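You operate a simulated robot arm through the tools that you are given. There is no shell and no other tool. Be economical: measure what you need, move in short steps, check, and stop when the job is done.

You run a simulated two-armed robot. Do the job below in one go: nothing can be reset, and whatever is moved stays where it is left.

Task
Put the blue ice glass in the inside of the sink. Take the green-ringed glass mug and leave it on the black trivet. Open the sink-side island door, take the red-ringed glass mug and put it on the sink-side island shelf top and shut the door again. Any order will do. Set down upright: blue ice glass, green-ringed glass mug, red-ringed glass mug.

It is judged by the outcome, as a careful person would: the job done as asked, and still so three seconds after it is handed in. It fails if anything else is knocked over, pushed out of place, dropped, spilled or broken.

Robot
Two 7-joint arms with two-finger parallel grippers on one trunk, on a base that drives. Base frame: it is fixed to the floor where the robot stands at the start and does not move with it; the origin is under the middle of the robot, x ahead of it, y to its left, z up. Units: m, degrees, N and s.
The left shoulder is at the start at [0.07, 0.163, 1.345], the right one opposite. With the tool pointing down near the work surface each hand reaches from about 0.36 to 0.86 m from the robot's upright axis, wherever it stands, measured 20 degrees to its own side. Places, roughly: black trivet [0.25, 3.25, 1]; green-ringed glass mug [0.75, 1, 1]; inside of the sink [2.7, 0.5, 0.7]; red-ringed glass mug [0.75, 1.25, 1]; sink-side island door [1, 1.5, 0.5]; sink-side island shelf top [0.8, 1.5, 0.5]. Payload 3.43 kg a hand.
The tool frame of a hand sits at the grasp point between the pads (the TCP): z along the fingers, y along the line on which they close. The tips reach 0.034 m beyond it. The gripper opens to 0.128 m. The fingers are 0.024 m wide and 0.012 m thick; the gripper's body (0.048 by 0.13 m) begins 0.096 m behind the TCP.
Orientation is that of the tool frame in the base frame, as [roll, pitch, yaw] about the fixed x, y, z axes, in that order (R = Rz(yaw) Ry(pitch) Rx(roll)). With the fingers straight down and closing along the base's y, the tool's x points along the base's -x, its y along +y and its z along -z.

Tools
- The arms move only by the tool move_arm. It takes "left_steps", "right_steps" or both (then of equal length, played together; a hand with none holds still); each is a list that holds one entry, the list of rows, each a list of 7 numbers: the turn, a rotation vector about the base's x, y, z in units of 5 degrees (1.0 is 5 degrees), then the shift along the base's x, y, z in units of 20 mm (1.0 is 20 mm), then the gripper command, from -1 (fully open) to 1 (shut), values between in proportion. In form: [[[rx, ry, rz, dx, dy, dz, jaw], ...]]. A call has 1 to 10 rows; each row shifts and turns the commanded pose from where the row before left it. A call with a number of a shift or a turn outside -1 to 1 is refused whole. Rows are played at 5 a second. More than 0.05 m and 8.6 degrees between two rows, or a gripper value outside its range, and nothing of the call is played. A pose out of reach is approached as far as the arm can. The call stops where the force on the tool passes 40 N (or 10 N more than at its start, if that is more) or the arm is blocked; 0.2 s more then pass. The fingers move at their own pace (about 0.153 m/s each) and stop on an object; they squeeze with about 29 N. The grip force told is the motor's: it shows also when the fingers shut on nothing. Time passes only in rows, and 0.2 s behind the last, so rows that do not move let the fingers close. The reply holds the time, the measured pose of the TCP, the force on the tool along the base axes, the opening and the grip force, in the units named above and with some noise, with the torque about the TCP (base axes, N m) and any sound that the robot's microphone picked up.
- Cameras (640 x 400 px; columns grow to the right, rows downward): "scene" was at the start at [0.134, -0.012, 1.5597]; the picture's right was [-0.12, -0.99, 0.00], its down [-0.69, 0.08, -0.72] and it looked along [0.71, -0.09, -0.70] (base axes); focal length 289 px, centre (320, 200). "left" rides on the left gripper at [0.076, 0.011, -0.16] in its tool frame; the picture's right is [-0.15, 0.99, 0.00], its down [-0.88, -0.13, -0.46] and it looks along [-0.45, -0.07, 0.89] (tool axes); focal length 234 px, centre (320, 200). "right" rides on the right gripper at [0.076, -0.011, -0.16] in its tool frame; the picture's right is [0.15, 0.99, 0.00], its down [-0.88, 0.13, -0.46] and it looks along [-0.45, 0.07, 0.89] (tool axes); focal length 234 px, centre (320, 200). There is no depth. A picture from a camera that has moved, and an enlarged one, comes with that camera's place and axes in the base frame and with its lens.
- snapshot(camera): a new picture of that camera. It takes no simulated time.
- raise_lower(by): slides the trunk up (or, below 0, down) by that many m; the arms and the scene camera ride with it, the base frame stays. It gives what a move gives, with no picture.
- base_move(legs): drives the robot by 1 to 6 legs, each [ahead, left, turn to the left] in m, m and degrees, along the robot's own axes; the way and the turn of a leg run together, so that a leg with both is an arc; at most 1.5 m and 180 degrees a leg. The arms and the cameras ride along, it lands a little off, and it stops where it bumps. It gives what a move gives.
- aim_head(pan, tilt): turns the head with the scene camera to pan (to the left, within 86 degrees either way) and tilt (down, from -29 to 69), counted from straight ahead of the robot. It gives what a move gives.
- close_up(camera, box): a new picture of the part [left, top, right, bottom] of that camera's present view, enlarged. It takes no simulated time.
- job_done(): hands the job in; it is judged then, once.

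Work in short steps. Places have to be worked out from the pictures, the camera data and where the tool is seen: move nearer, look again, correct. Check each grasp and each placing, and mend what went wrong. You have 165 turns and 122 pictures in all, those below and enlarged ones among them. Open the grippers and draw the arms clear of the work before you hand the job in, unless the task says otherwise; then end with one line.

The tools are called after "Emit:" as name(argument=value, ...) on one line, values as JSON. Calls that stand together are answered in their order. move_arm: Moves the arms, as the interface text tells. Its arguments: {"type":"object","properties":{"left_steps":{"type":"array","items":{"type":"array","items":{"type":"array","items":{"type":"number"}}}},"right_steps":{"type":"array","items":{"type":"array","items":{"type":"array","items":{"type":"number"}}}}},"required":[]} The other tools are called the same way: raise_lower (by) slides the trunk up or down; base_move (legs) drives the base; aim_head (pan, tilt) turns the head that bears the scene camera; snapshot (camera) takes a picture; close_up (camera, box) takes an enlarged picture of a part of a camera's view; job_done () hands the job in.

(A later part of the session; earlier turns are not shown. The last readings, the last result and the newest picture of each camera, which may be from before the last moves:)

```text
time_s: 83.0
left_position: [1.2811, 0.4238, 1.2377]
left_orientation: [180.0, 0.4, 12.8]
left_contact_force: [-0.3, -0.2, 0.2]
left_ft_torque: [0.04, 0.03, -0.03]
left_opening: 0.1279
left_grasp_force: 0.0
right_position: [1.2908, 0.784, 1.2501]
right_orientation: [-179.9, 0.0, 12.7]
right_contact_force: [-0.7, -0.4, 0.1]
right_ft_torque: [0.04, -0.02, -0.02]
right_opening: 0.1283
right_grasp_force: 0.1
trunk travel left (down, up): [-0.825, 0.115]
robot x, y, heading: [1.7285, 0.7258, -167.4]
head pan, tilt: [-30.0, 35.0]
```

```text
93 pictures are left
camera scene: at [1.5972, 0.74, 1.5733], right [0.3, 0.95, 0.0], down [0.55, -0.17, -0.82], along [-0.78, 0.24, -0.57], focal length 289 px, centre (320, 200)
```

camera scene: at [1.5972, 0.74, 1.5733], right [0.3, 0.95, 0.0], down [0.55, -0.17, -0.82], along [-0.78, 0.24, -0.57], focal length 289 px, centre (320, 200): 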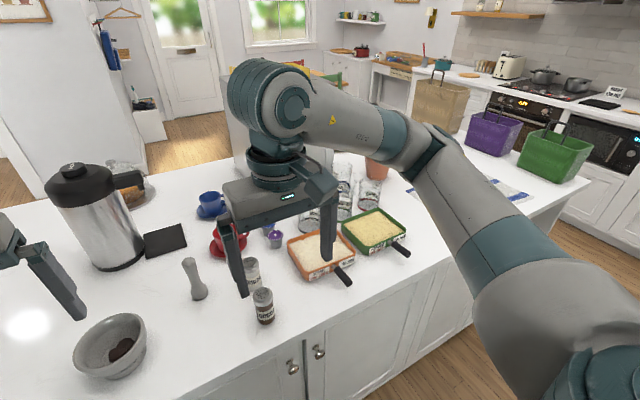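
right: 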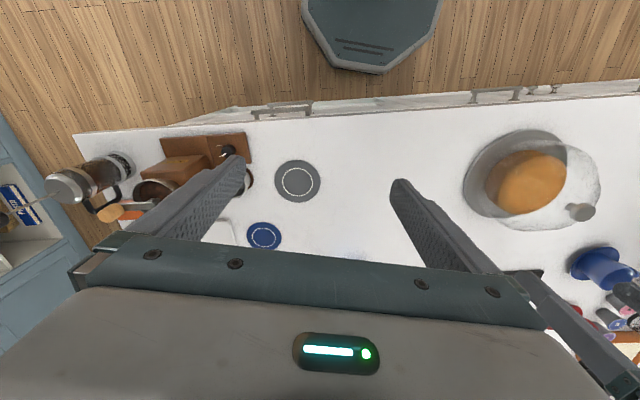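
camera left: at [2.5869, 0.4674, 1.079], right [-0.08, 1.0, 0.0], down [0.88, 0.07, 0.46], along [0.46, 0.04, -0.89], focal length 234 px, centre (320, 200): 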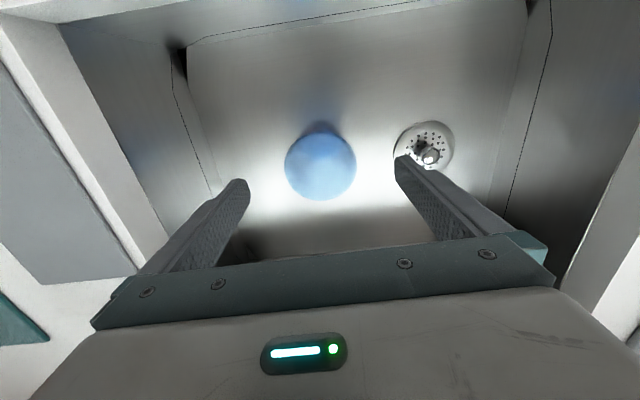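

The mugs are behind the baking trays and partly hidden by my arm. I strafe right to bring them in front.

Emit:
base_move(legs=[[0, -0.5, 0]])

Emit:
aim_head(pan=0, tilt=40)

Emit:
snapshot(camera="scene")

```text
time_s: 86.0
left_position: [1.1697, 0.9192, 1.2368]
left_orientation: [-179.8, 0.5, 12.5]
left_contact_force: [-0.7, -0.4, 0.5]
left_ft_torque: [-0.04, 0.05, -0.02]
left_opening: 0.1279
left_grasp_force: 0.0
right_position: [1.1824, 1.2782, 1.2508]
right_orientation: [180.0, -0.1, 12.3]
right_contact_force: [0.1, -0.3, -0.3]
right_ft_torque: [-0.04, 0.01, 0.02]
right_opening: 0.1281
right_grasp_force: 0.0
trunk travel left (down, up): [-0.825, 0.115]
robot x, y, heading: [1.6204, 1.2262, -167.8]
head pan, tilt: [-30.0, 35.0]
```

```text
time_s: 86.9
left_position: [1.1691, 0.9188, 1.2364]
left_orientation: [180.0, 0.4, 12.6]
left_contact_force: [0.0, -0.2, -0.6]
left_ft_torque: [0.02, 0.0, 0.0]
left_opening: 0.1281
left_grasp_force: 0.1
right_position: [1.1813, 1.2797, 1.2503]
right_orientation: [180.0, 0.1, 12.4]
right_contact_force: [-0.8, 0.3, 0.5]
right_ft_torque: [-0.03, -0.01, 0.0]
right_opening: 0.1278
right_grasp_force: 0.0
trunk travel left (down, up): [-0.825, 0.115]
robot x, y, heading: [1.6186, 1.2226, -167.6]
head pan, tilt: [0.0, 40.0]
```

```text
92 pictures are left
camera scene: at [1.4886, 1.1887, 1.5657], right [-0.21, 0.98, 0.0], down [0.63, 0.14, -0.77], along [-0.75, -0.16, -0.64], focal length 289 px, centre (320, 200)
```

scene: 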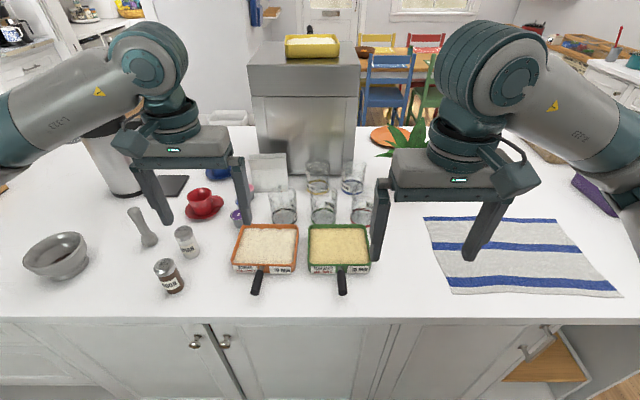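

Now the glass mugs are visible behind the trays. I zoom in to tell the ring colours.

Emit:
close_up(camera="scene", box=[240, 140, 400, 240])

```text
4.00 times, centred on (320, 190) of scene
camera zoom: at [1.4886, 1.1887, 1.5657], right [-0.21, 0.98, 0.0], down [0.63, 0.14, -0.77], along [-0.75, -0.16, -0.64], focal length 1155 px, centre (320, 240)
```

zoom: 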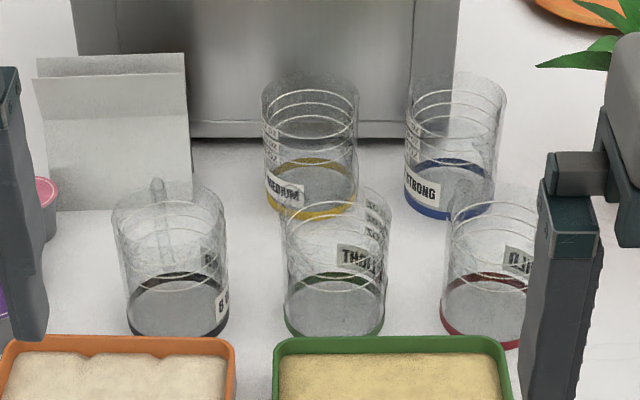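

The green mug is front-middle near (0.83, 1.06) and the red one front-right near (0.80, 1.18). Next I look at the cabinet doors on this side.

Emit:
aim_head(pan=-35, tilt=60)

Emit:
snapshot(camera="scene")

Emit:
aim_head(pan=0, tilt=66)

Emit:
snapshot(camera="scene")

Emit:
snapshot(camera="right")

```text
time_s: 88.0
left_position: [1.1698, 0.9195, 1.2376]
left_orientation: [-180.0, 0.4, 12.5]
left_contact_force: [0.2, 0.5, 0.1]
left_ft_torque: [0.0, 0.02, 0.02]
left_opening: 0.1281
left_grasp_force: 0.1
right_position: [1.1827, 1.2796, 1.2506]
right_orientation: [-179.9, 0.0, 12.4]
right_contact_force: [0.2, 0.4, -0.7]
right_ft_torque: [0.0, -0.02, 0.04]
right_opening: 0.128
right_grasp_force: 0.0
trunk travel left (down, up): [-0.825, 0.115]
robot x, y, heading: [1.6227, 1.2203, -167.8]
head pan, tilt: [-35.0, 60.0]
```

```text
90 pictures are left
camera scene: at [1.51, 1.2327, 1.539], right [0.38, 0.92, 0.0], down [0.8, -0.33, -0.5], along [-0.46, 0.19, -0.87], focal length 289 px, centre (320, 200)
```

scene: 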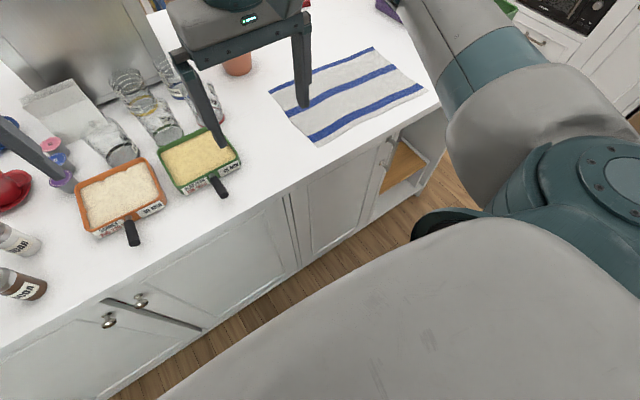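

```text
time_s: 89.0
left_position: [1.1696, 0.9202, 1.237]
left_orientation: [180.0, 0.4, 12.4]
left_contact_force: [-0.9, 0.1, 0.1]
left_ft_torque: [0.0, -0.02, 0.0]
left_opening: 0.1277
left_grasp_force: 0.1
right_position: [1.1823, 1.2803, 1.25]
right_orientation: [-180.0, 0.0, 12.3]
right_contact_force: [0.5, -0.2, -0.2]
right_ft_torque: [-0.03, 0.03, -0.01]
right_opening: 0.1279
right_grasp_force: 0.1
trunk travel left (down, up): [-0.825, 0.115]
robot x, y, heading: [1.6165, 1.2221, -167.6]
head pan, tilt: [0.0, 66.0]
```

```text
89 pictures are left
camera scene: at [1.5136, 1.1944, 1.5324], right [-0.21, 0.98, 0.0], down [0.89, 0.2, -0.41], along [-0.4, -0.09, -0.91], focal length 289 px, centre (320, 200)
```

scene: 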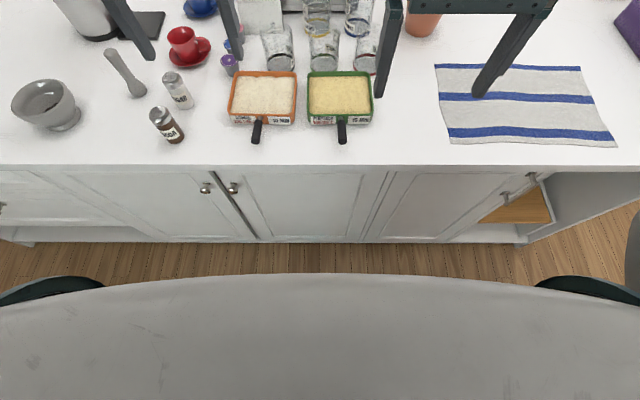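

```text
88 pictures are left
camera right: at [1.2527, 1.3069, 1.4097], right [0.36, -0.93, 0.0], down [-0.83, -0.32, 0.46], along [-0.43, -0.16, -0.89], focal length 234 px, centre (320, 200)
```

right: 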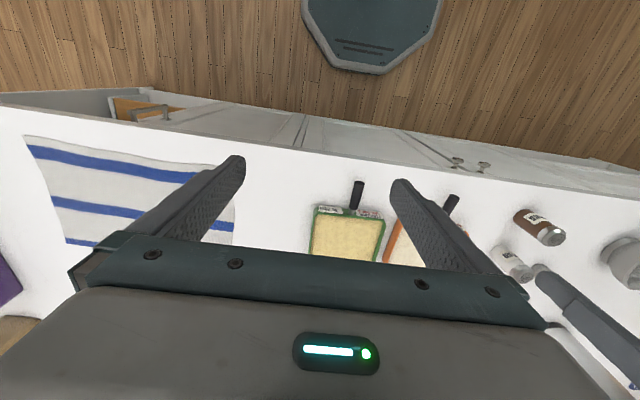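

The right-hand single door with a bar handle matches the given place, but it needs a better look. I strafe right past it and look back at it.

Emit:
base_move(legs=[[0, -0.8, 0]])

Emit:
aim_head(pan=20, tilt=60)

Emit:
snapshot(camera="scene")

```text
time_s: 93.3
left_position: [0.997, 1.6995, 1.2379]
left_orientation: [-179.9, 0.4, 12.9]
left_contact_force: [0.0, -0.7, 0.7]
left_ft_torque: [-0.03, 0.02, 0.01]
left_opening: 0.128
left_grasp_force: 0.1
right_position: [1.006, 2.06, 1.2505]
right_orientation: [-179.9, 0.2, 12.9]
right_contact_force: [-0.5, -0.1, 0.0]
right_ft_torque: [0.03, 0.01, -0.01]
right_opening: 0.1281
right_grasp_force: 0.0
trunk travel left (down, up): [-0.825, 0.115]
robot x, y, heading: [1.441, 2.0053, -167.4]
head pan, tilt: [0.0, 66.0]
```

```text
time_s: 94.1
left_position: [0.9961, 1.7012, 1.2368]
left_orientation: [180.0, 0.4, 13.1]
left_contact_force: [-0.6, 0.5, 0.0]
left_ft_torque: [0.04, 0.03, 0.0]
left_opening: 0.1283
left_grasp_force: 0.1
right_position: [1.0055, 2.0604, 1.2506]
right_orientation: [-180.0, -0.1, 12.9]
right_contact_force: [-0.7, -0.1, -0.4]
right_ft_torque: [-0.02, 0.04, 0.0]
right_opening: 0.128
right_grasp_force: 0.1
trunk travel left (down, up): [-0.825, 0.115]
robot x, y, heading: [1.4424, 2.007, -167.3]
head pan, tilt: [20.0, 60.0]
```

```text
87 pictures are left
camera scene: at [1.3403, 1.9552, 1.539], right [-0.54, 0.84, 0.0], down [0.73, 0.47, -0.5], along [-0.42, -0.27, -0.87], focal length 289 px, centre (320, 200)
```

scene: 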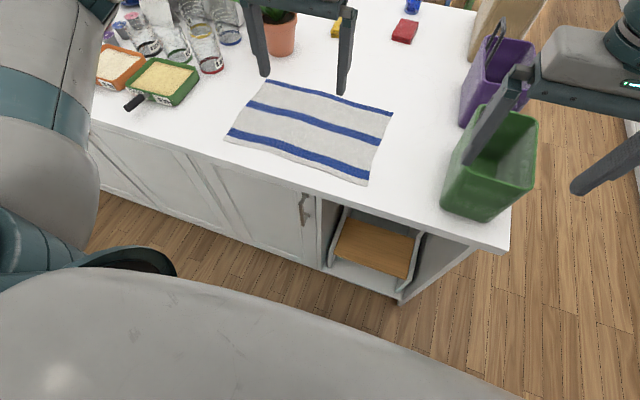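

The door (closed, vertical bar handle near room y 1.42, z 0.78) hinges on its left, and beside it is an open niche. I'll take the red mug first with the right hand tilted 45°, so it can go on the low shelf, and open the door with the left. I go back in front of the mugs.

Emit:
base_move(legs=[[0, 0.86, 0], [0.07, 0, 0]])

Emit:
move_arm(right_steps=[[[-0.22, 0.975, 0, 0.5, 0, 0, -1], [-0.22, 0.975, 0, 0.5, 0, 0, -1], [-0.22, 0.975, 0, 0.5, 0, 0, -1], [-0.22, 0.975, 0, 0.5, 0, 0, -1], [-0.22, 0.975, 0, 0, 0, 0, -1], [-0.22, 0.975, 0, 0, 0, 0, -1], [-0.22, 0.975, 0, 0, 0, 0, -1], [-0.22, 0.975, 0, 0, 0, 0, -1], [-0.22, 0.975, 0, 0, 0, 0, -1]]])

Emit:
aim_head(pan=0, tilt=42)

Emit:
snapshot(camera="scene")

Emit:
snapshot(camera="right")

```text
time_s: 99.3
left_position: [1.1429, 0.8257, 1.2394]
left_orientation: [-179.9, 0.6, 14.1]
left_contact_force: [0.5, 0.2, 0.7]
left_ft_torque: [-0.03, 0.03, -0.02]
left_opening: 0.128
left_grasp_force: 0.0
right_position: [1.1454, 1.1863, 1.2526]
right_orientation: [179.9, 0.2, 14.0]
right_contact_force: [-0.2, 1.3, 0.3]
right_ft_torque: [0.01, 0.05, 0.01]
right_opening: 0.128
right_grasp_force: 0.1
trunk travel left (down, up): [-0.825, 0.115]
robot x, y, heading: [1.5795, 1.1372, -166.2]
head pan, tilt: [20.0, 60.0]
```

```text
time_s: 101.3
left_position: [1.1381, 0.8258, 1.2368]
left_orientation: [-180.0, 0.3, 14.1]
left_contact_force: [0.3, -0.1, -0.5]
left_ft_torque: [0.02, -0.02, -0.02]
left_opening: 0.1282
left_grasp_force: 0.0
right_position: [1.0961, 1.1096, 1.3085]
right_orientation: [-178.6, 45.0, 14.5]
right_contact_force: [0.9, -0.6, 0.9]
right_ft_torque: [0.0, 0.02, -0.04]
right_opening: 0.1282
right_grasp_force: 0.1
right hand out of reach, approached as far as the arm can: row 3, 4, 5, 6, 7, 8, 9
trunk travel left (down, up): [-0.825, 0.115]
robot x, y, heading: [1.5767, 1.1391, -166.1]
head pan, tilt: [20.0, 60.0]
```

```text
time_s: 102.2
left_position: [1.1391, 0.8253, 1.2376]
left_orientation: [180.0, 0.4, 14.1]
left_contact_force: [-0.5, -0.3, -0.3]
left_ft_torque: [0.01, -0.01, -0.02]
left_opening: 0.1281
left_grasp_force: 0.1
right_position: [1.0962, 1.1109, 1.3077]
right_orientation: [-178.7, 45.0, 14.4]
right_contact_force: [0.6, -0.1, 0.7]
right_ft_torque: [-0.02, 0.03, 0.0]
right_opening: 0.1278
right_grasp_force: 0.1
trunk travel left (down, up): [-0.825, 0.115]
robot x, y, heading: [1.5808, 1.1404, -166.1]
head pan, tilt: [0.0, 42.0]
```

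```text
86 pictures are left
camera scene: at [1.4519, 1.1032, 1.5627], right [-0.24, 0.97, 0.0], down [0.65, 0.16, -0.74], along [-0.72, -0.18, -0.67], focal length 289 px, centre (320, 200)
```

scene: 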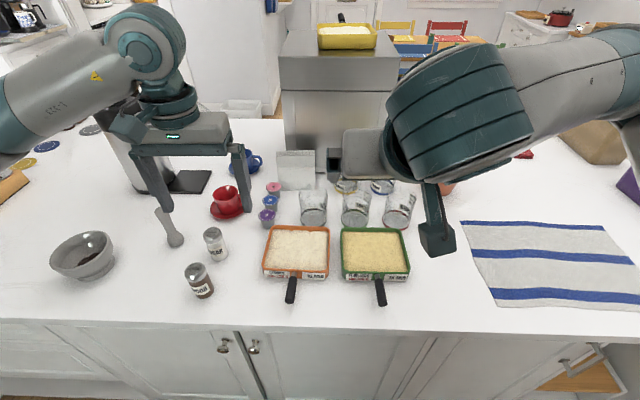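

```text
85 pictures are left
camera right: at [1.2551, 1.1599, 1.3673], right [0.33, -0.94, -0.12], down [-0.26, -0.21, 0.94], along [-0.91, -0.28, -0.31], focal length 234 px, centre (320, 200)
```

right: 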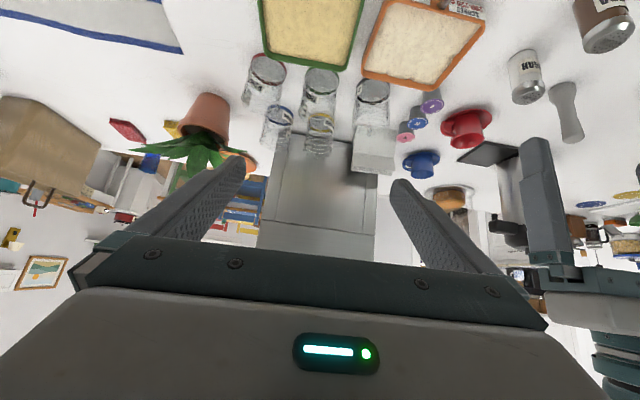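

The 45° tilt is reached, though the hand was pushed forward a little. I take a zoomed look at the mugs to fix positions and handles.

Emit:
close_up(camera="scene", box=[280, 160, 440, 260])

Emit:
close_up(camera="right", box=[220, 40, 420, 165])

```text
4.00 times, centred on (360, 210) of scene
camera zoom: at [1.4519, 1.1032, 1.5627], right [-0.24, 0.97, 0.0], down [0.65, 0.16, -0.74], along [-0.72, -0.18, -0.67], focal length 1155 px, centre (160, 160)
```

zoom: 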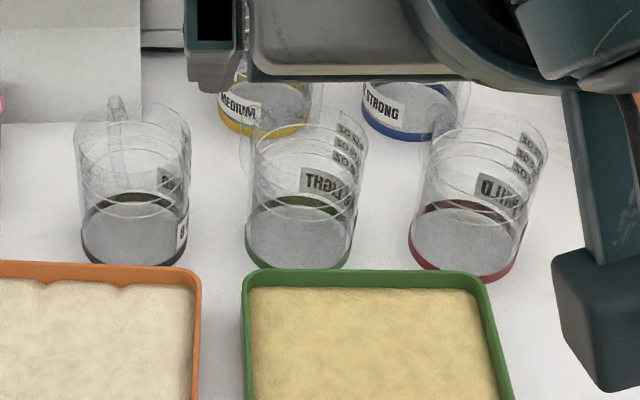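

```text
3.20 times, centred on (320, 102) of right
camera zoom: at [1.2551, 1.1599, 1.3673], right [0.33, -0.94, -0.12], down [-0.26, -0.21, 0.94], along [-0.91, -0.28, -0.31], focal length 749 px, centre (320, 512)
```

zoom: 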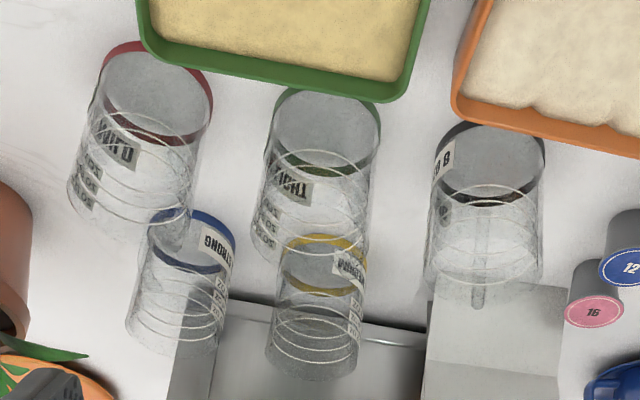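

Both cameras agree: red mug at (0.798, 1.182), green at (0.822, 1.059), tops near z 1.03, handles pointing back-left. I yaw the right hand 18° and move it to a pre-grasp point.

Emit:
move_arm(right_steps=[[[0, 0, 0.37, -1, 0.3, 0, -0.6], [0, 0, 0.37, -1, 0.3, 0, -0.6], [0, 0, 0.37, -1, 0.3, 0, -0.6], [0, 0, 0.37, -1, 0.3, 0, -0.6], [0, 0, 0.37, -1, 0.3, 0, -0.6], [0, 0, 0.37, -1, 0.3, 0, -0.6], [0, 0, 0.37, -1, 0.3, 0, -0.6], [0, 0, 0.37, -1, 0.3, 0, -0.6], [0, 0, 0.37, -1, 0.3, 0, -0.6], [0, 0, 0.37, -1, 0.3, 0, -0.6]]])

```text
time_s: 104.4
left_position: [1.138, 0.8251, 1.2365]
left_orientation: [179.9, 0.4, 14.1]
left_contact_force: [-0.3, -0.5, 0.0]
left_ft_torque: [-0.01, 0.02, -0.02]
left_opening: 0.1282
left_grasp_force: 0.1
right_position: [0.8943, 1.169, 1.3086]
right_orientation: [-178.7, 45.0, 33.2]
right_contact_force: [-0.4, 0.2, 0.1]
right_ft_torque: [-0.04, 0.0, 0.01]
right_opening: 0.1025
right_grasp_force: 0.0
trunk travel left (down, up): [-0.825, 0.115]
robot x, y, heading: [1.5794, 1.1372, -166.2]
head pan, tilt: [0.0, 42.0]
```

The hand follows well. I lower to the pre-grasp point.

Emit:
move_arm(right_steps=[[[0, 0, 0, 0, 0.7, -1, -0.6], [0, 0, 0, 0, 0.7, -1, -0.6], [0, 0, 0, 0, 0.7, -1, -0.6], [0, 0, 0, 0, 0.7, -1, -0.6], [0, 0, 0, -0.3, 0.7, -1, -0.6], [0, 0, 0, 0, 0, -1, -0.6], [0, 0, 0, 0, 0, -1, -0.6], [0, 0, 0, 0, 0, -1, -0.6], [0, 0, 0, 0, 0, -1, -0.6]]])

Emit:
snapshot(camera="right")

Emit:
close_up(camera="scene", box=[280, 120, 480, 245])

```text
time_s: 106.4
left_position: [1.1387, 0.8248, 1.2363]
left_orientation: [180.0, 0.3, 14.0]
left_contact_force: [0.4, -1.0, -0.2]
left_ft_torque: [0.01, 0.01, 0.02]
left_opening: 0.128
left_grasp_force: 0.1
right_position: [0.8894, 1.2404, 1.1285]
right_orientation: [-178.9, 45.1, 33.0]
right_contact_force: [0.6, 0.3, 0.3]
right_ft_torque: [0.0, 0.02, -0.01]
right_opening: 0.1025
right_grasp_force: 0.1
trunk travel left (down, up): [-0.825, 0.115]
robot x, y, heading: [1.582, 1.1358, -166.1]
head pan, tilt: [0.0, 42.0]
```

```text
82 pictures are left
camera right: at [1.024, 1.3362, 1.1872], right [0.61, -0.78, -0.12], down [-0.18, -0.28, 0.94], along [-0.77, -0.56, -0.31], focal length 234 px, centre (320, 200)
```

right: 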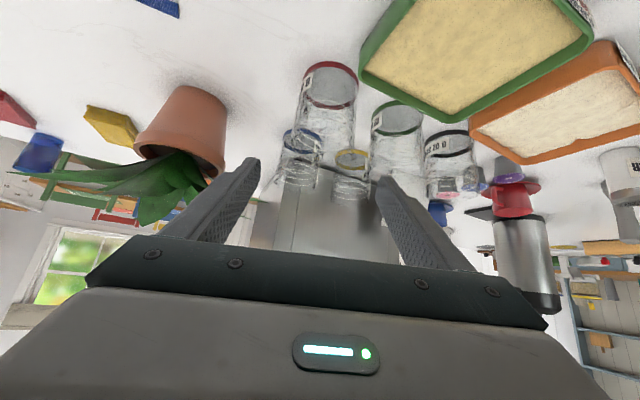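

```text
3.20 times, centred on (380, 182) of scene
camera zoom: at [1.4515, 1.1031, 1.5628], right [-0.24, 0.97, 0.0], down [0.65, 0.16, -0.74], along [-0.72, -0.18, -0.67], focal length 924 px, centre (128, 256)
```

zoom: 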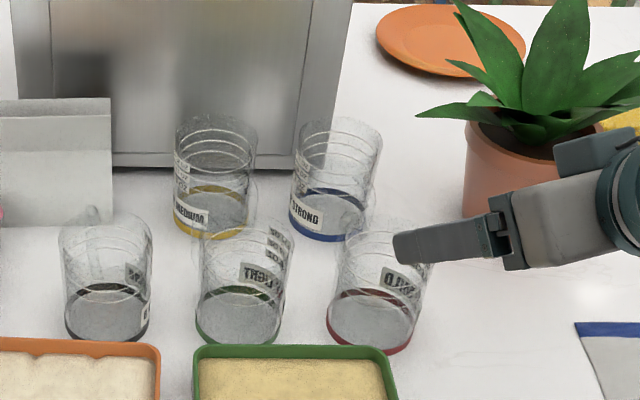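

The mug lies on the approach line, centred between the fingers. I advance along the tool direction most of the way and check.

Emit:
move_arm(right_steps=[[[0, 0, 0, -0.65, -0.414, -0.918, -0.6], [0, 0, 0, -0.65, -0.414, -0.918, -0.6], [0, 0, 0, -0.65, -0.414, -0.918, -0.6], [0, 0, 0, -0.65, -0.414, -0.918, -0.6], [0, 0, 0, 0, 0, 0, -0.6]]])

Emit:
snapshot(camera="right")

Emit:
close_up(camera="scene", box=[320, 140, 480, 240])

```text
time_s: 107.6
left_position: [1.1404, 0.8264, 1.237]
left_orientation: [-180.0, 0.4, 14.1]
left_contact_force: [1.1, 0.1, 0.7]
left_ft_torque: [-0.01, 0.0, -0.01]
left_opening: 0.1278
left_grasp_force: 0.0
right_position: [0.8382, 1.205, 1.0539]
right_orientation: [-178.8, 45.0, 33.0]
right_contact_force: [0.8, 0.8, -0.1]
right_ft_torque: [-0.01, -0.03, -0.02]
right_opening: 0.1025
right_grasp_force: 0.2
trunk travel left (down, up): [-0.825, 0.115]
robot x, y, heading: [1.5784, 1.1366, -166.2]
head pan, tilt: [0.0, 42.0]
```

```text
80 pictures are left
camera right: at [0.9734, 1.3029, 1.1122], right [0.61, -0.78, -0.12], down [-0.18, -0.28, 0.94], along [-0.77, -0.56, -0.31], focal length 234 px, centre (320, 200)
```

right: 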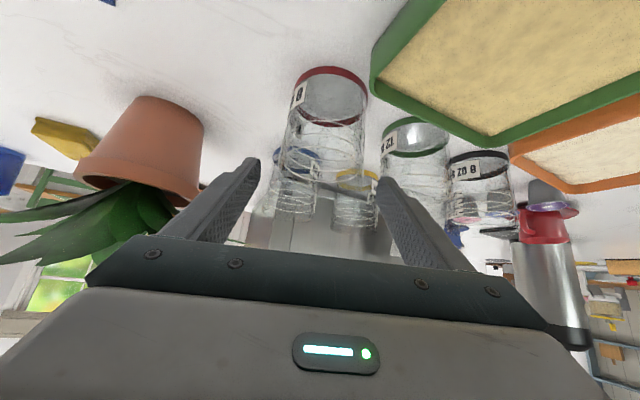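

```text
4.00 times, centred on (400, 190) of scene
camera zoom: at [1.4522, 1.1034, 1.5628], right [-0.24, 0.97, 0.0], down [0.65, 0.16, -0.74], along [-0.72, -0.18, -0.67], focal length 1155 px, centre (0, 240)
```

zoom: 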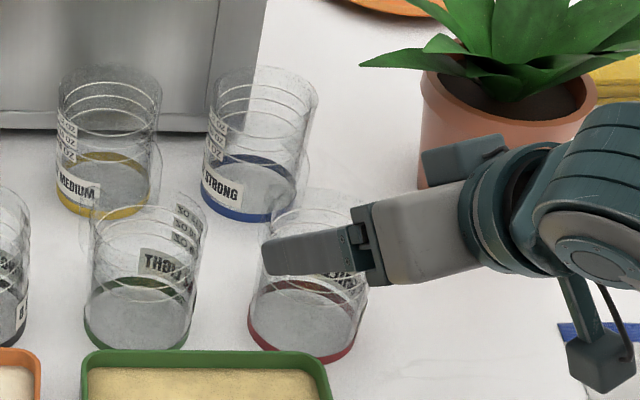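

Alignment looks right from both views. I advance the last 60 mm or so and close gently.

Emit:
move_arm(right_steps=[[[0, 0, 0, -0.67, -0.39, -0.9, -0.6], [0, 0, 0, -0.67, -0.39, -0.9, -0.6], [0, 0, 0, -0.67, -0.39, -0.9, -0.6], [0, 0, 0, 0, 0, 0, -0.6]]])

Emit:
move_arm(right_steps=[[[0, 0, 0, 0, 0, 0, 0.2], [0, 0, 0, 0, 0, 0, 0.6], [0, 0, 0, 0, 0, 0, 1], [0, 0, 0, 0, 0, 0, 1], [0, 0, 0, 0, 0, 0, 1]]])

Emit:
close_up(camera="scene", box=[320, 140, 480, 240])

```text
time_s: 108.6
left_position: [1.1387, 0.8241, 1.2373]
left_orientation: [-180.0, 0.4, 14.0]
left_contact_force: [0.4, -0.3, 0.2]
left_ft_torque: [0.03, 0.01, -0.02]
left_opening: 0.1279
left_grasp_force: 0.0
right_position: [0.7984, 1.1818, 1.0006]
right_orientation: [-178.8, 45.0, 32.9]
right_contact_force: [-0.3, -0.4, 0.3]
right_ft_torque: [-0.05, -0.01, 0.03]
right_opening: 0.1023
right_grasp_force: 0.0
trunk travel left (down, up): [-0.825, 0.115]
robot x, y, heading: [1.5812, 1.1376, -166.1]
head pan, tilt: [0.0, 42.0]
```

```text
time_s: 109.8
left_position: [1.1384, 0.8255, 1.2371]
left_orientation: [-179.9, 0.3, 14.2]
left_contact_force: [0.4, -0.3, -0.1]
left_ft_torque: [0.0, 0.02, 0.01]
left_opening: 0.1279
left_grasp_force: 0.1
right_position: [0.7988, 1.1827, 0.9993]
right_orientation: [-178.6, 45.0, 33.0]
right_contact_force: [0.3, -0.5, 0.2]
right_ft_torque: [-0.01, 0.0, 0.03]
right_opening: 0.0815
right_grasp_force: 28.6
trunk travel left (down, up): [-0.825, 0.115]
robot x, y, heading: [1.5799, 1.1393, -166.1]
head pan, tilt: [0.0, 42.0]
```

```text
4.00 times, centred on (400, 190) of scene
camera zoom: at [1.4517, 1.1031, 1.5628], right [-0.24, 0.97, 0.0], down [0.65, 0.16, -0.74], along [-0.72, -0.18, -0.67], focal length 1155 px, centre (0, 240)
```

zoom: 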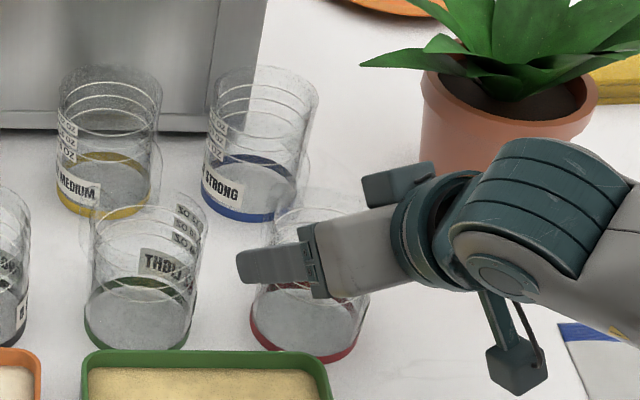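

The mug is gripped at an opening of 0.0815 and hasn't shifted. I lift straight up.

Emit:
move_arm(right_steps=[[[0, 0, 0, 0, 0, 0.5, 1], [0, 0, 0, 0, 0, 0.5, 1], [0, 0, 0, 0, 0, 1, 1], [0, 0, 0, 0, 0, 1, 1], [0, 0, 0, 0, 0, 1, 1], [0, 0, 0, 0, 0, 1, 1], [0, 0, 0, 0, 0, 1, 1], [0, 0, 0, 0, 0, 1, 1]]])

Emit:
snapshot(camera="scene")

```text
time_s: 111.6
left_position: [1.1372, 0.8248, 1.2371]
left_orientation: [-179.9, 0.4, 14.2]
left_contact_force: [0.2, 0.5, 1.1]
left_ft_torque: [0.02, 0.0, -0.01]
left_opening: 0.128
left_grasp_force: 0.1
right_position: [0.7983, 1.1818, 1.1413]
right_orientation: [-178.7, 45.0, 33.1]
right_contact_force: [0.9, 0.3, -1.1]
right_ft_torque: [-0.02, -0.04, 0.0]
right_opening: 0.0813
right_grasp_force: 29.4
trunk travel left (down, up): [-0.825, 0.115]
robot x, y, heading: [1.5806, 1.1371, -166.1]
head pan, tilt: [0.0, 42.0]
```

```text
77 pictures are left
camera scene: at [1.4519, 1.103, 1.5628], right [-0.24, 0.97, 0.0], down [0.65, 0.16, -0.74], along [-0.72, -0.18, -0.67], focal length 289 px, centre (320, 200)
```

scene: 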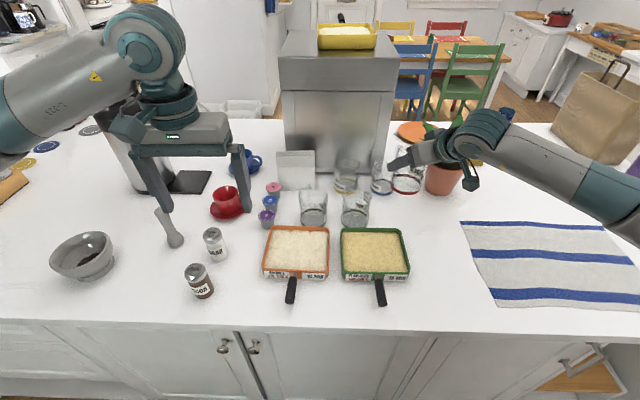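

The red mug is securely lifted. I raise it and draw it toward me before driving to the door.

Emit:
move_arm(right_steps=[[[0, 0, 0, 1, 0, 1, 1], [0, 0, 0, 1, 0, 1, 1], [0, 0, 0, 1, 0.3, 1, 1], [0, 0, 0, 1, 0.3, 1, 1], [0, 0, 0, 1, 0.3, 1, 1], [0, 0, 0, 1, 0.3, 1, 1], [0, 0, 0, 1, 0.3, 1, 1], [0, 0, 0, 0.5, 0.3, 1, 1]]])

Emit:
base_move(legs=[[-0.12, 0, 0], [0, -0.8, 0], [0, 0, 22]])

Emit:
aim_head(pan=0, tilt=60)

Emit:
snapshot(camera="scene")

```text
time_s: 113.4
left_position: [1.1397, 0.8243, 1.2366]
left_orientation: [-179.9, 0.4, 14.2]
left_contact_force: [-0.4, -0.7, 0.1]
left_ft_torque: [-0.02, 0.0, 0.0]
left_opening: 0.1281
left_grasp_force: 0.0
right_position: [0.9479, 1.2183, 1.3005]
right_orientation: [-178.7, 44.9, 33.1]
right_contact_force: [-1.1, -0.3, -1.4]
right_ft_torque: [0.0, 0.0, 0.0]
right_opening: 0.0813
right_grasp_force: 28.7
trunk travel left (down, up): [-0.825, 0.115]
robot x, y, heading: [1.582, 1.1351, -166.1]
head pan, tilt: [0.0, 42.0]
```

```text
time_s: 119.6
left_position: [1.2149, 1.482, 1.2365]
left_orientation: [180.0, 0.4, 36.5]
left_contact_force: [-0.7, 0.6, 0.3]
left_ft_torque: [0.0, -0.05, -0.02]
left_opening: 0.128
left_grasp_force: 0.0
right_position: [0.8892, 1.7719, 1.3014]
right_orientation: [-178.8, 44.9, 55.4]
right_contact_force: [0.4, 0.6, -0.5]
right_ft_torque: [0.01, 0.0, 0.02]
right_opening: 0.0809
right_grasp_force: 29.1
trunk travel left (down, up): [-0.825, 0.115]
robot x, y, heading: [1.503, 1.9378, -143.8]
head pan, tilt: [0.0, 42.0]
```

```text
time_s: 120.5
left_position: [1.2158, 1.4803, 1.2372]
left_orientation: [-179.9, 0.4, 36.5]
left_contact_force: [-0.3, 0.2, -0.8]
left_ft_torque: [0.02, -0.03, -0.01]
left_opening: 0.1279
left_grasp_force: 0.1
right_position: [0.8899, 1.7714, 1.3004]
right_orientation: [-178.8, 45.0, 55.4]
right_contact_force: [0.3, -0.5, -1.3]
right_ft_torque: [-0.02, 0.0, 0.01]
right_opening: 0.0813
right_grasp_force: 28.8
trunk travel left (down, up): [-0.825, 0.115]
robot x, y, heading: [1.504, 1.9404, -143.7]
head pan, tilt: [0.0, 60.0]
```

```text
76 pictures are left
camera scene: at [1.412, 1.8668, 1.539], right [-0.59, 0.8, 0.0], down [0.7, 0.51, -0.5], along [-0.4, -0.3, -0.87], focal length 289 px, centre (320, 200)
```

scene: 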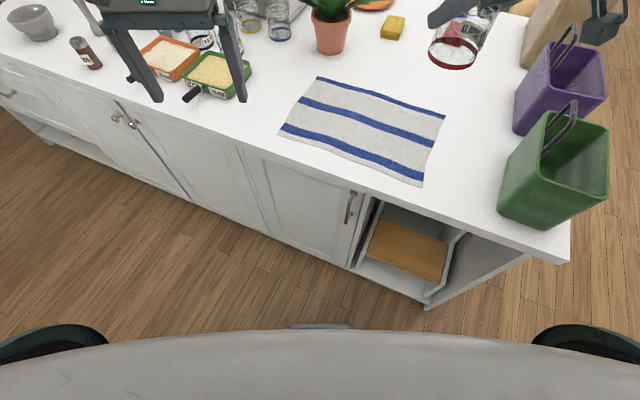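

The handle triangulates to about room (1.37, 1.415), z 0.77. I raise the mug hand so it stays high, shift the base for more arm room, then lower the trunk.

Emit:
move_arm(right_steps=[[[0, 0, 0, 0, 0, 1, 1], [0, 0, 0, 0, 0, 1, 1], [0, 0, 0, 0, 0, 1, 1], [0, 0, 0, 0, 0, 1, 1], [0, 0, 0, 0, 0, 1, 1], [0, 0, 0, 0, 0, 1, 1], [0, 0, 0, 0, 0, 1, 1]]])

Emit:
base_move(legs=[[-0.06, 0, 0], [0, -0.2, 0], [0, 0, 8]])

Emit:
raise_lower(by=-0.2)

Emit:
snapshot(camera="scene")

```text
time_s: 122.0
left_position: [1.2169, 1.4802, 1.2358]
left_orientation: [180.0, 0.4, 36.6]
left_contact_force: [0.2, 0.3, 0.3]
left_ft_torque: [-0.03, 0.0, 0.0]
left_opening: 0.128
left_grasp_force: 0.2
right_position: [0.8888, 1.7704, 1.4409]
right_orientation: [-178.7, 45.0, 55.5]
right_contact_force: [-0.4, 0.3, -0.7]
right_ft_torque: [0.0, 0.04, 0.02]
right_opening: 0.0813
right_grasp_force: 28.8
trunk travel left (down, up): [-0.825, 0.115]
robot x, y, heading: [1.5059, 1.9382, -143.6]
head pan, tilt: [0.0, 60.0]
```

```text
time_s: 124.8
left_position: [1.2124, 1.6433, 1.2364]
left_orientation: [-179.9, 0.3, 44.7]
left_contact_force: [-0.1, -1.1, -0.4]
left_ft_torque: [-0.04, -0.03, -0.02]
left_opening: 0.1279
left_grasp_force: 0.1
right_position: [0.8475, 1.8823, 1.4402]
right_orientation: [-178.8, 45.0, 63.7]
right_contact_force: [0.1, -0.2, -1.5]
right_ft_torque: [-0.01, 0.0, -0.03]
right_opening: 0.0807
right_grasp_force: 28.7
trunk travel left (down, up): [-0.825, 0.115]
robot x, y, heading: [1.435, 2.1368, -135.4]
head pan, tilt: [0.0, 60.0]
```

```text
time_s: 127.0
left_position: [1.2128, 1.6426, 1.0364]
left_orientation: [-180.0, 0.3, 44.7]
left_contact_force: [-0.8, 0.3, 0.3]
left_ft_torque: [0.01, 0.02, -0.02]
left_opening: 0.1279
left_grasp_force: 0.0
right_position: [0.8479, 1.8823, 1.2405]
right_orientation: [-178.6, 45.0, 63.7]
right_contact_force: [-0.6, -0.3, -1.0]
right_ft_torque: [0.0, -0.02, 0.02]
right_opening: 0.081
right_grasp_force: 28.6
trunk travel left (down, up): [-0.625, 0.315]
robot x, y, heading: [1.4311, 2.1354, -135.5]
head pan, tilt: [0.0, 60.0]
```

```text
75 pictures are left
camera scene: at [1.3522, 2.0518, 1.339], right [-0.7, 0.71, 0.0], down [0.62, 0.61, -0.5], along [-0.36, -0.35, -0.87], focal length 289 px, centre (320, 200)
```

scene: 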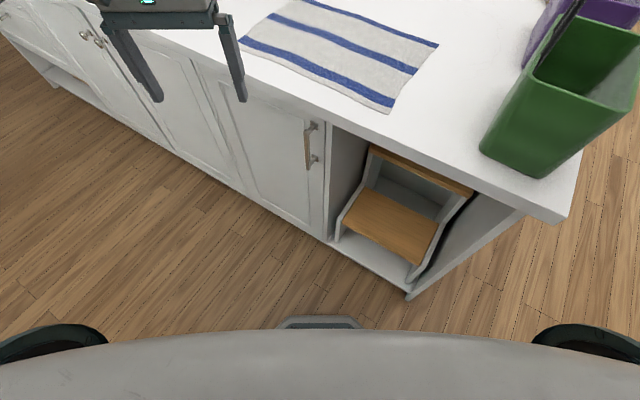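

The handle bar runs z 0.685–0.845 at room y 1.42, and the hinge is near y 1.08. I tilt the left hand toward horizontal, stage one.

Emit:
move_arm(left_steps=[[[-0.7, 0.713, 0, 0, 0, 0, -1], [-0.7, 0.713, 0, 0, 0, 0, -1], [-0.7, 0.713, 0, 0, 0, 0, -1], [-0.7, 0.713, 0, 0, 0, 0, -1], [-0.7, 0.713, 0, 0, 0, 0, -1], [-0.7, 0.713, 0, 0, 0, 0, -1], [-0.7, 0.713, 0, 0, 0, 0, -1], [-0.7, 0.713, 0, 0, 0, 0, -1]]])

```text
time_s: 128.8
left_position: [1.1978, 1.6315, 1.0423]
left_orientation: [-179.8, 40.3, 44.8]
left_contact_force: [0.1, 0.2, 0.3]
left_ft_torque: [-0.01, -0.01, 0.02]
left_opening: 0.128
left_grasp_force: 0.1
left hand out of reach, approached as far as the arm can: row 8
right_position: [0.8478, 1.8818, 1.24]
right_orientation: [-178.8, 45.0, 63.8]
right_contact_force: [-0.9, -0.1, -2.1]
right_ft_torque: [0.01, 0.05, 0.02]
right_opening: 0.081
right_grasp_force: 28.7
trunk travel left (down, up): [-0.625, 0.315]
robot x, y, heading: [1.4339, 2.136, -135.4]
head pan, tilt: [0.0, 60.0]
```

Near its inner limit, the hand needs to go lower. I descend in front of the door while finishing the tilt.

Emit:
move_arm(left_steps=[[[0, 0, 0, 0, 0, -1, -1], [0, 0, 0, 0, 0, -1, -1], [0, 0, 0, 0, 0, -1, -1], [-0.7, 0.713, 0, 0, 0, -1, -1], [-0.7, 0.713, 0, 0, 0, -1, -1], [-0.7, 0.713, 0, 0, 0, -1, -1], [-0.7, 0.713, 0, 0, 0, -1, -1], [-0.7, 0.713, 0, 0, 0, -1, -1], [-0.7, 0.713, 0, 0, 0, -1, -1], [-0.7, 0.713, 0, 0, 0, -1, -1]]])

Emit:
snapshot(camera="scene")

```text
time_s: 131.0
left_position: [1.1665, 1.6051, 0.9239]
left_orientation: [179.8, 56.8, 43.2]
left_contact_force: [-0.9, -0.6, 0.4]
left_ft_torque: [0.01, 0.01, 0.02]
left_opening: 0.1279
left_grasp_force: 0.1
left hand out of reach, approached as far as the arm can: row 1, 2, 4, 5, 6, 7, 8, 9, 10
right_position: [0.8487, 1.8816, 1.2396]
right_orientation: [-178.7, 45.0, 63.7]
right_contact_force: [-0.2, -0.2, -1.4]
right_ft_torque: [-0.02, -0.01, -0.03]
right_opening: 0.0813
right_grasp_force: 28.7
trunk travel left (down, up): [-0.625, 0.315]
robot x, y, heading: [1.4333, 2.1361, -135.3]
head pan, tilt: [0.0, 60.0]
```

```text
74 pictures are left
camera scene: at [1.3521, 2.0516, 1.339], right [-0.7, 0.71, 0.0], down [0.62, 0.61, -0.5], along [-0.36, -0.35, -0.87], focal length 289 px, centre (320, 200)
```

scene: 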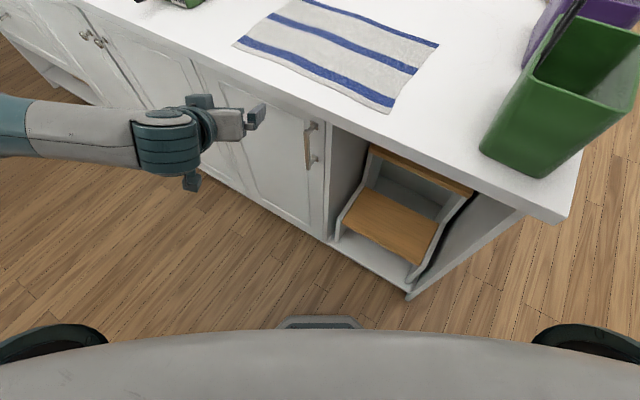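

Pointing the tool more to the right will keep the wrist away from my body and suits the door swing. I yaw right while lowering.

Emit:
move_arm(left_steps=[[[0, 0, -1, 0.2, 0, -0.5, -1], [0, 0, -1, 0.2, 0, -0.5, -1], [0, 0, -1, 0.2, 0, -0.5, -1], [0, 0, -1, 0, 0, -0.5, -1], [0, 0, -1, 0, 0, -0.5, -1], [0, 0, -1, 0, 0, -0.5, -1], [0, 0, -1, 0, 0, -0.5, -1], [0, 0, -1, 0, 0, -0.5, -1], [0, 0, -1, 0, 0, -0.5, -1], [0, 0, -1, 0, 0, -0.5, -1]]])

Emit:
snapshot(camera="scene")

```text
time_s: 133.2
left_position: [1.1521, 1.6314, 0.8385]
left_orientation: [179.9, 56.8, -7.0]
left_contact_force: [-0.4, -1.6, -0.9]
left_ft_torque: [0.02, -0.01, 0.01]
left_opening: 0.1281
left_grasp_force: 0.0
left hand out of reach, approached as far as the arm can: row 1, 2
right_position: [0.848, 1.8817, 1.2404]
right_orientation: [-178.6, 45.1, 63.7]
right_contact_force: [-0.3, 0.2, -0.6]
right_ft_torque: [0.0, 0.04, -0.01]
right_opening: 0.0811
right_grasp_force: 28.6
trunk travel left (down, up): [-0.625, 0.315]
robot x, y, heading: [1.4289, 2.1318, -135.3]
head pan, tilt: [0.0, 60.0]
```

```text
73 pictures are left
camera scene: at [1.3519, 2.0515, 1.3389], right [-0.7, 0.71, 0.0], down [0.62, 0.61, -0.5], along [-0.36, -0.35, -0.87], focal length 289 px, centre (320, 200)
```

scene: 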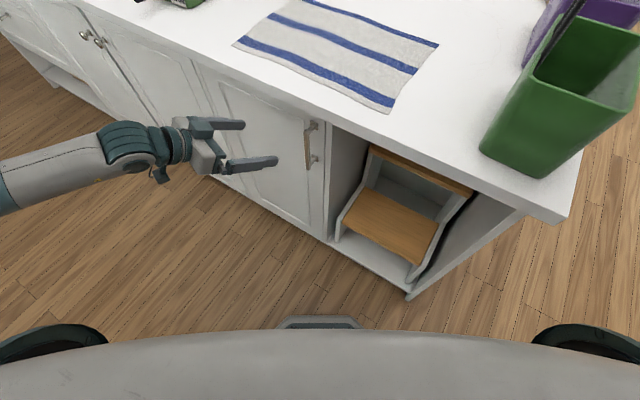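

The jaw now points 20° right of the door's normal and is 57° up from straight down. I finish the tilt and come to the handle's height.

Emit:
move_arm(left_steps=[[[0.122, 0.99, 0, 0, 0, -0.6, -1], [0.122, 0.99, 0, 0, 0, -0.6, -1], [0.122, 0.99, 0, 0, 0, -0.6, -1], [0.122, 0.99, 0, 0, 0, -0.6, -1], [0.122, 0.99, 0, 0, 0, -0.6, -1], [0.122, 0.99, 0, 0, 0, -0.4, -1]]])

Emit:
snapshot(camera="left")

Emit:
close_up(camera="scene", box=[160, 60, 400, 210])

```text
time_s: 134.6
left_position: [1.1525, 1.6318, 0.7702]
left_orientation: [-179.2, 86.8, -5.8]
left_contact_force: [0.5, 0.7, 0.1]
left_ft_torque: [0.0, 0.01, -0.01]
left_opening: 0.1281
left_grasp_force: 0.2
right_position: [0.8488, 1.8805, 1.2407]
right_orientation: [-178.7, 45.0, 63.7]
right_contact_force: [0.1, 0.5, -1.6]
right_ft_torque: [0.01, 0.02, 0.01]
right_opening: 0.081
right_grasp_force: 28.8
trunk travel left (down, up): [-0.625, 0.315]
robot x, y, heading: [1.4352, 2.135, -135.6]
head pan, tilt: [0.0, 60.0]
```

```text
72 pictures are left
camera left: at [1.3138, 1.6002, 0.7029], right [-0.12, -0.98, 0.15], down [0.42, 0.08, 0.9], along [-0.9, 0.17, 0.4], focal length 234 px, centre (320, 200)
```

left: 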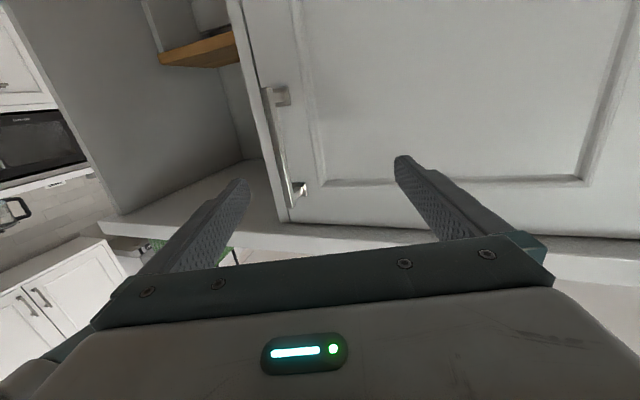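

```text
2.67 times, centred on (280, 135) of scene
camera zoom: at [1.3522, 2.0515, 1.339], right [-0.7, 0.71, 0.0], down [0.62, 0.61, -0.5], along [-0.36, -0.35, -0.87], focal length 770 px, centre (427, 373)
```

zoom: 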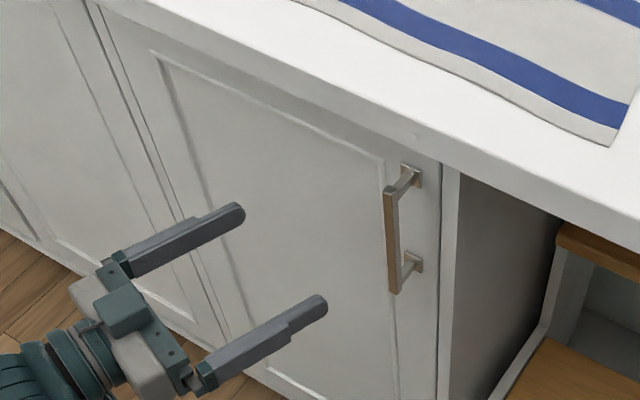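

Triangulating from both cameras puts the bar at base (1.028, 1.688), z 0.685–0.815, standing off about 35 mm. I shift sideways, then advance so the jaw straddles it.

Emit:
move_arm(left_steps=[[[0, 0, 0, 0.1, 0.8, -0.4, -1], [0, 0, 0, 0.1, 0.8, -0.3, -1], [0, 0, 0, 0, 0.55, 0, -1], [0, 0, 0, -0.95, 0.1, 0, -1], [0, 0, 0, -0.95, 0.1, 0, -1], [0, 0, 0, -0.95, 0.1, 0, -1], [0, 0, 0, -0.95, 0.1, 0, -1], [0, 0, 0, -0.5, 0.05, 0, -1]]])

Emit:
snapshot(camera="left")

Emit:
close_up(camera="scene", box=[200, 80, 400, 205])

```text
time_s: 136.4
left_position: [1.0715, 1.6826, 0.7569]
left_orientation: [-178.0, 86.7, -4.8]
left_contact_force: [-0.2, 0.4, -0.8]
left_ft_torque: [-0.01, -0.01, 0.0]
left_opening: 0.128
left_grasp_force: 0.0
right_position: [0.8478, 1.8821, 1.2407]
right_orientation: [-178.7, 44.9, 63.7]
right_contact_force: [0.6, 0.1, -1.5]
right_ft_torque: [0.0, 0.0, 0.01]
right_opening: 0.081
right_grasp_force: 29.4
trunk travel left (down, up): [-0.625, 0.315]
robot x, y, heading: [1.4316, 2.1379, -135.3]
head pan, tilt: [0.0, 60.0]
```

```text
70 pictures are left
camera left: at [1.232, 1.6517, 0.6897], right [-0.12, -0.98, 0.14], down [0.42, 0.08, 0.91], along [-0.9, 0.17, 0.4], focal length 234 px, centre (320, 200)
```

left: 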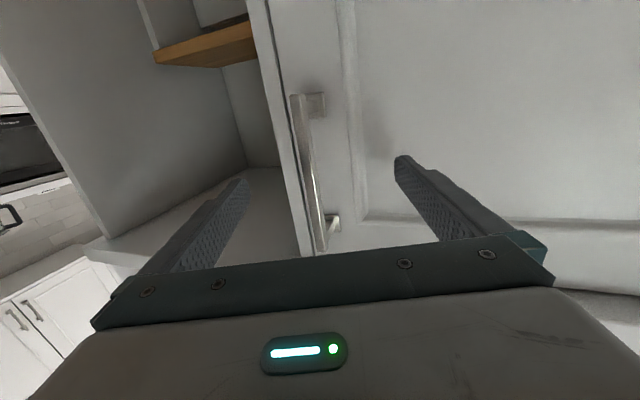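

```text
3.20 times, centred on (300, 142) of scene
camera zoom: at [1.352, 2.0517, 1.339], right [-0.7, 0.71, 0.0], down [0.62, 0.61, -0.5], along [-0.36, -0.35, -0.87], focal length 924 px, centre (384, 384)
```

zoom: 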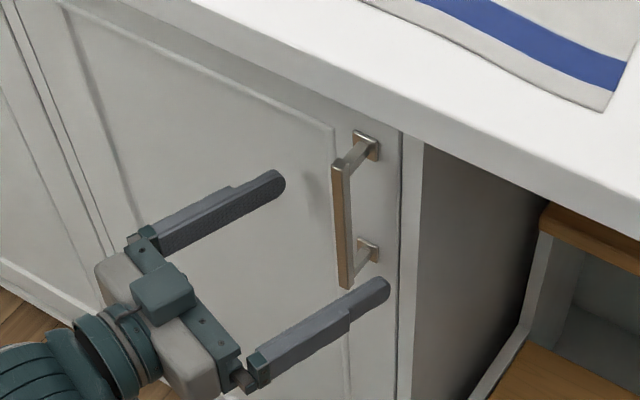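

The bar is centred in the jaw. I advance 31 mm more and close on it.

Emit:
move_arm(left_steps=[[[0, 0, 0, -0.8, 0.08, 0, -1], [0, 0, 0, -0.75, 0.08, 0, -1], [0, 0, 0, 0, 0, 0, 0], [0, 0, 0, 0, 0, 0, 1], [0, 0, 0, 0, 0, 0, 1], [0, 0, 0, 0, 0, 0, 1]]])

Emit:
close_up(camera="scene", box=[200, 80, 400, 205])

```text
time_s: 136.9
left_position: [1.0574, 1.682, 0.7566]
left_orientation: [177.4, 86.7, -9.0]
left_contact_force: [17.0, 1.6, 4.6]
left_ft_torque: [-0.38, 0.38, 1.14]
left_opening: 0.1261
left_grasp_force: 0.1
right_position: [0.8494, 1.8807, 1.2404]
right_orientation: [-178.7, 44.9, 63.8]
right_contact_force: [0.1, -0.1, -1.7]
right_ft_torque: [0.01, -0.04, 0.01]
right_opening: 0.081
right_grasp_force: 28.6
trunk travel left (down, up): [-0.625, 0.315]
robot x, y, heading: [1.4327, 2.1409, -135.3]
head pan, tilt: [0.0, 60.0]
stopped in row 2 (left hand): the force on the tool passed its limit (the readings are from after the stop); the commanded pose is now the measured one
```

```text
3.20 times, centred on (300, 142) of scene
camera zoom: at [1.354, 2.0515, 1.3391], right [-0.7, 0.71, 0.0], down [0.61, 0.61, -0.5], along [-0.36, -0.35, -0.87], focal length 924 px, centre (384, 384)
```

zoom: 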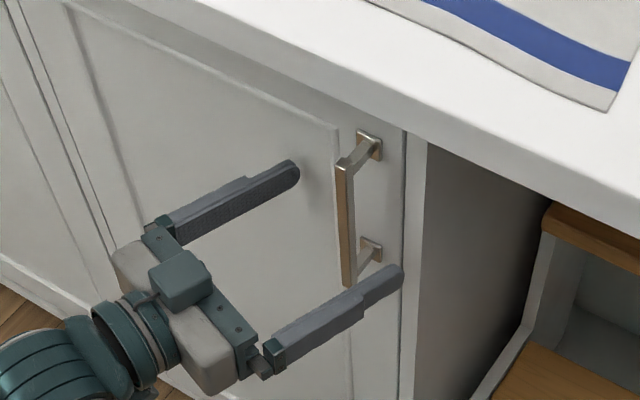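

One fingertip touched the door face because the tool points 19° off its normal. I back off 6 mm, narrow the jaw and square up by 10° before advancing.

Emit:
move_arm(left_steps=[[[0, 0, 0, 0.3, 0, 0, -1], [0, 0, 0.7, 0, 0, 0, 0], [0, 0, 0.7, 0, 0, 0, 0.2], [0, 0, 0.6, 0, 0, 0, 0.2], [0, 0, 0, -0.6, 0.1, 0, 0.2], [0, 0, 0, -0.5, 0.1, 0, 0.2]]])

Emit:
close_up(camera="scene", box=[200, 80, 400, 205])

Emit:
snapshot(camera="left")

```text
time_s: 138.3
left_position: [1.0395, 1.6862, 0.7569]
left_orientation: [177.9, 86.5, 1.6]
left_contact_force: [-0.1, 0.2, 0.5]
left_ft_torque: [-0.01, 0.02, 0.0]
left_opening: 0.0515
left_grasp_force: 0.0
right_position: [0.8484, 1.8812, 1.2415]
right_orientation: [-178.7, 45.0, 63.8]
right_contact_force: [0.9, -0.3, -1.1]
right_ft_torque: [0.01, -0.02, 0.0]
right_opening: 0.0812
right_grasp_force: 28.7
trunk travel left (down, up): [-0.625, 0.315]
robot x, y, heading: [1.4354, 2.1337, -135.1]
head pan, tilt: [0.0, 60.0]
```

```text
3.20 times, centred on (300, 142) of scene
camera zoom: at [1.3529, 2.0517, 1.339], right [-0.7, 0.71, 0.0], down [0.61, 0.61, -0.5], along [-0.35, -0.35, -0.87], focal length 924 px, centre (384, 384)
```

zoom: 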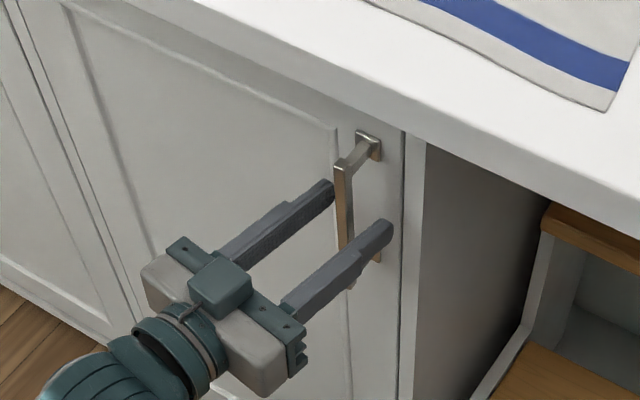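

```text
66 pictures are left
camera left: at [1.2038, 1.6841, 0.6905], right [0.05, -0.99, 0.15], down [0.39, 0.16, 0.91], along [-0.92, 0.01, 0.4], focal length 234 px, centre (320, 200)
```

left: 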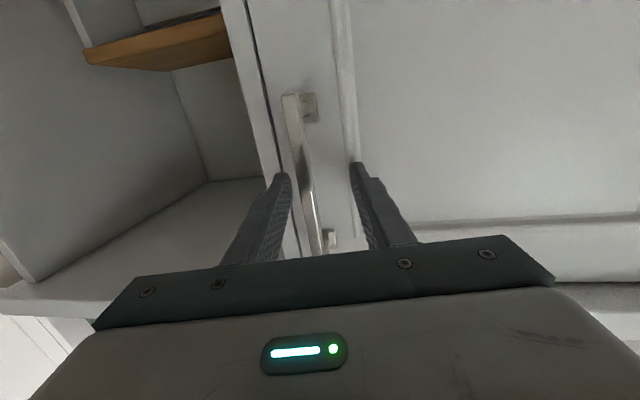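

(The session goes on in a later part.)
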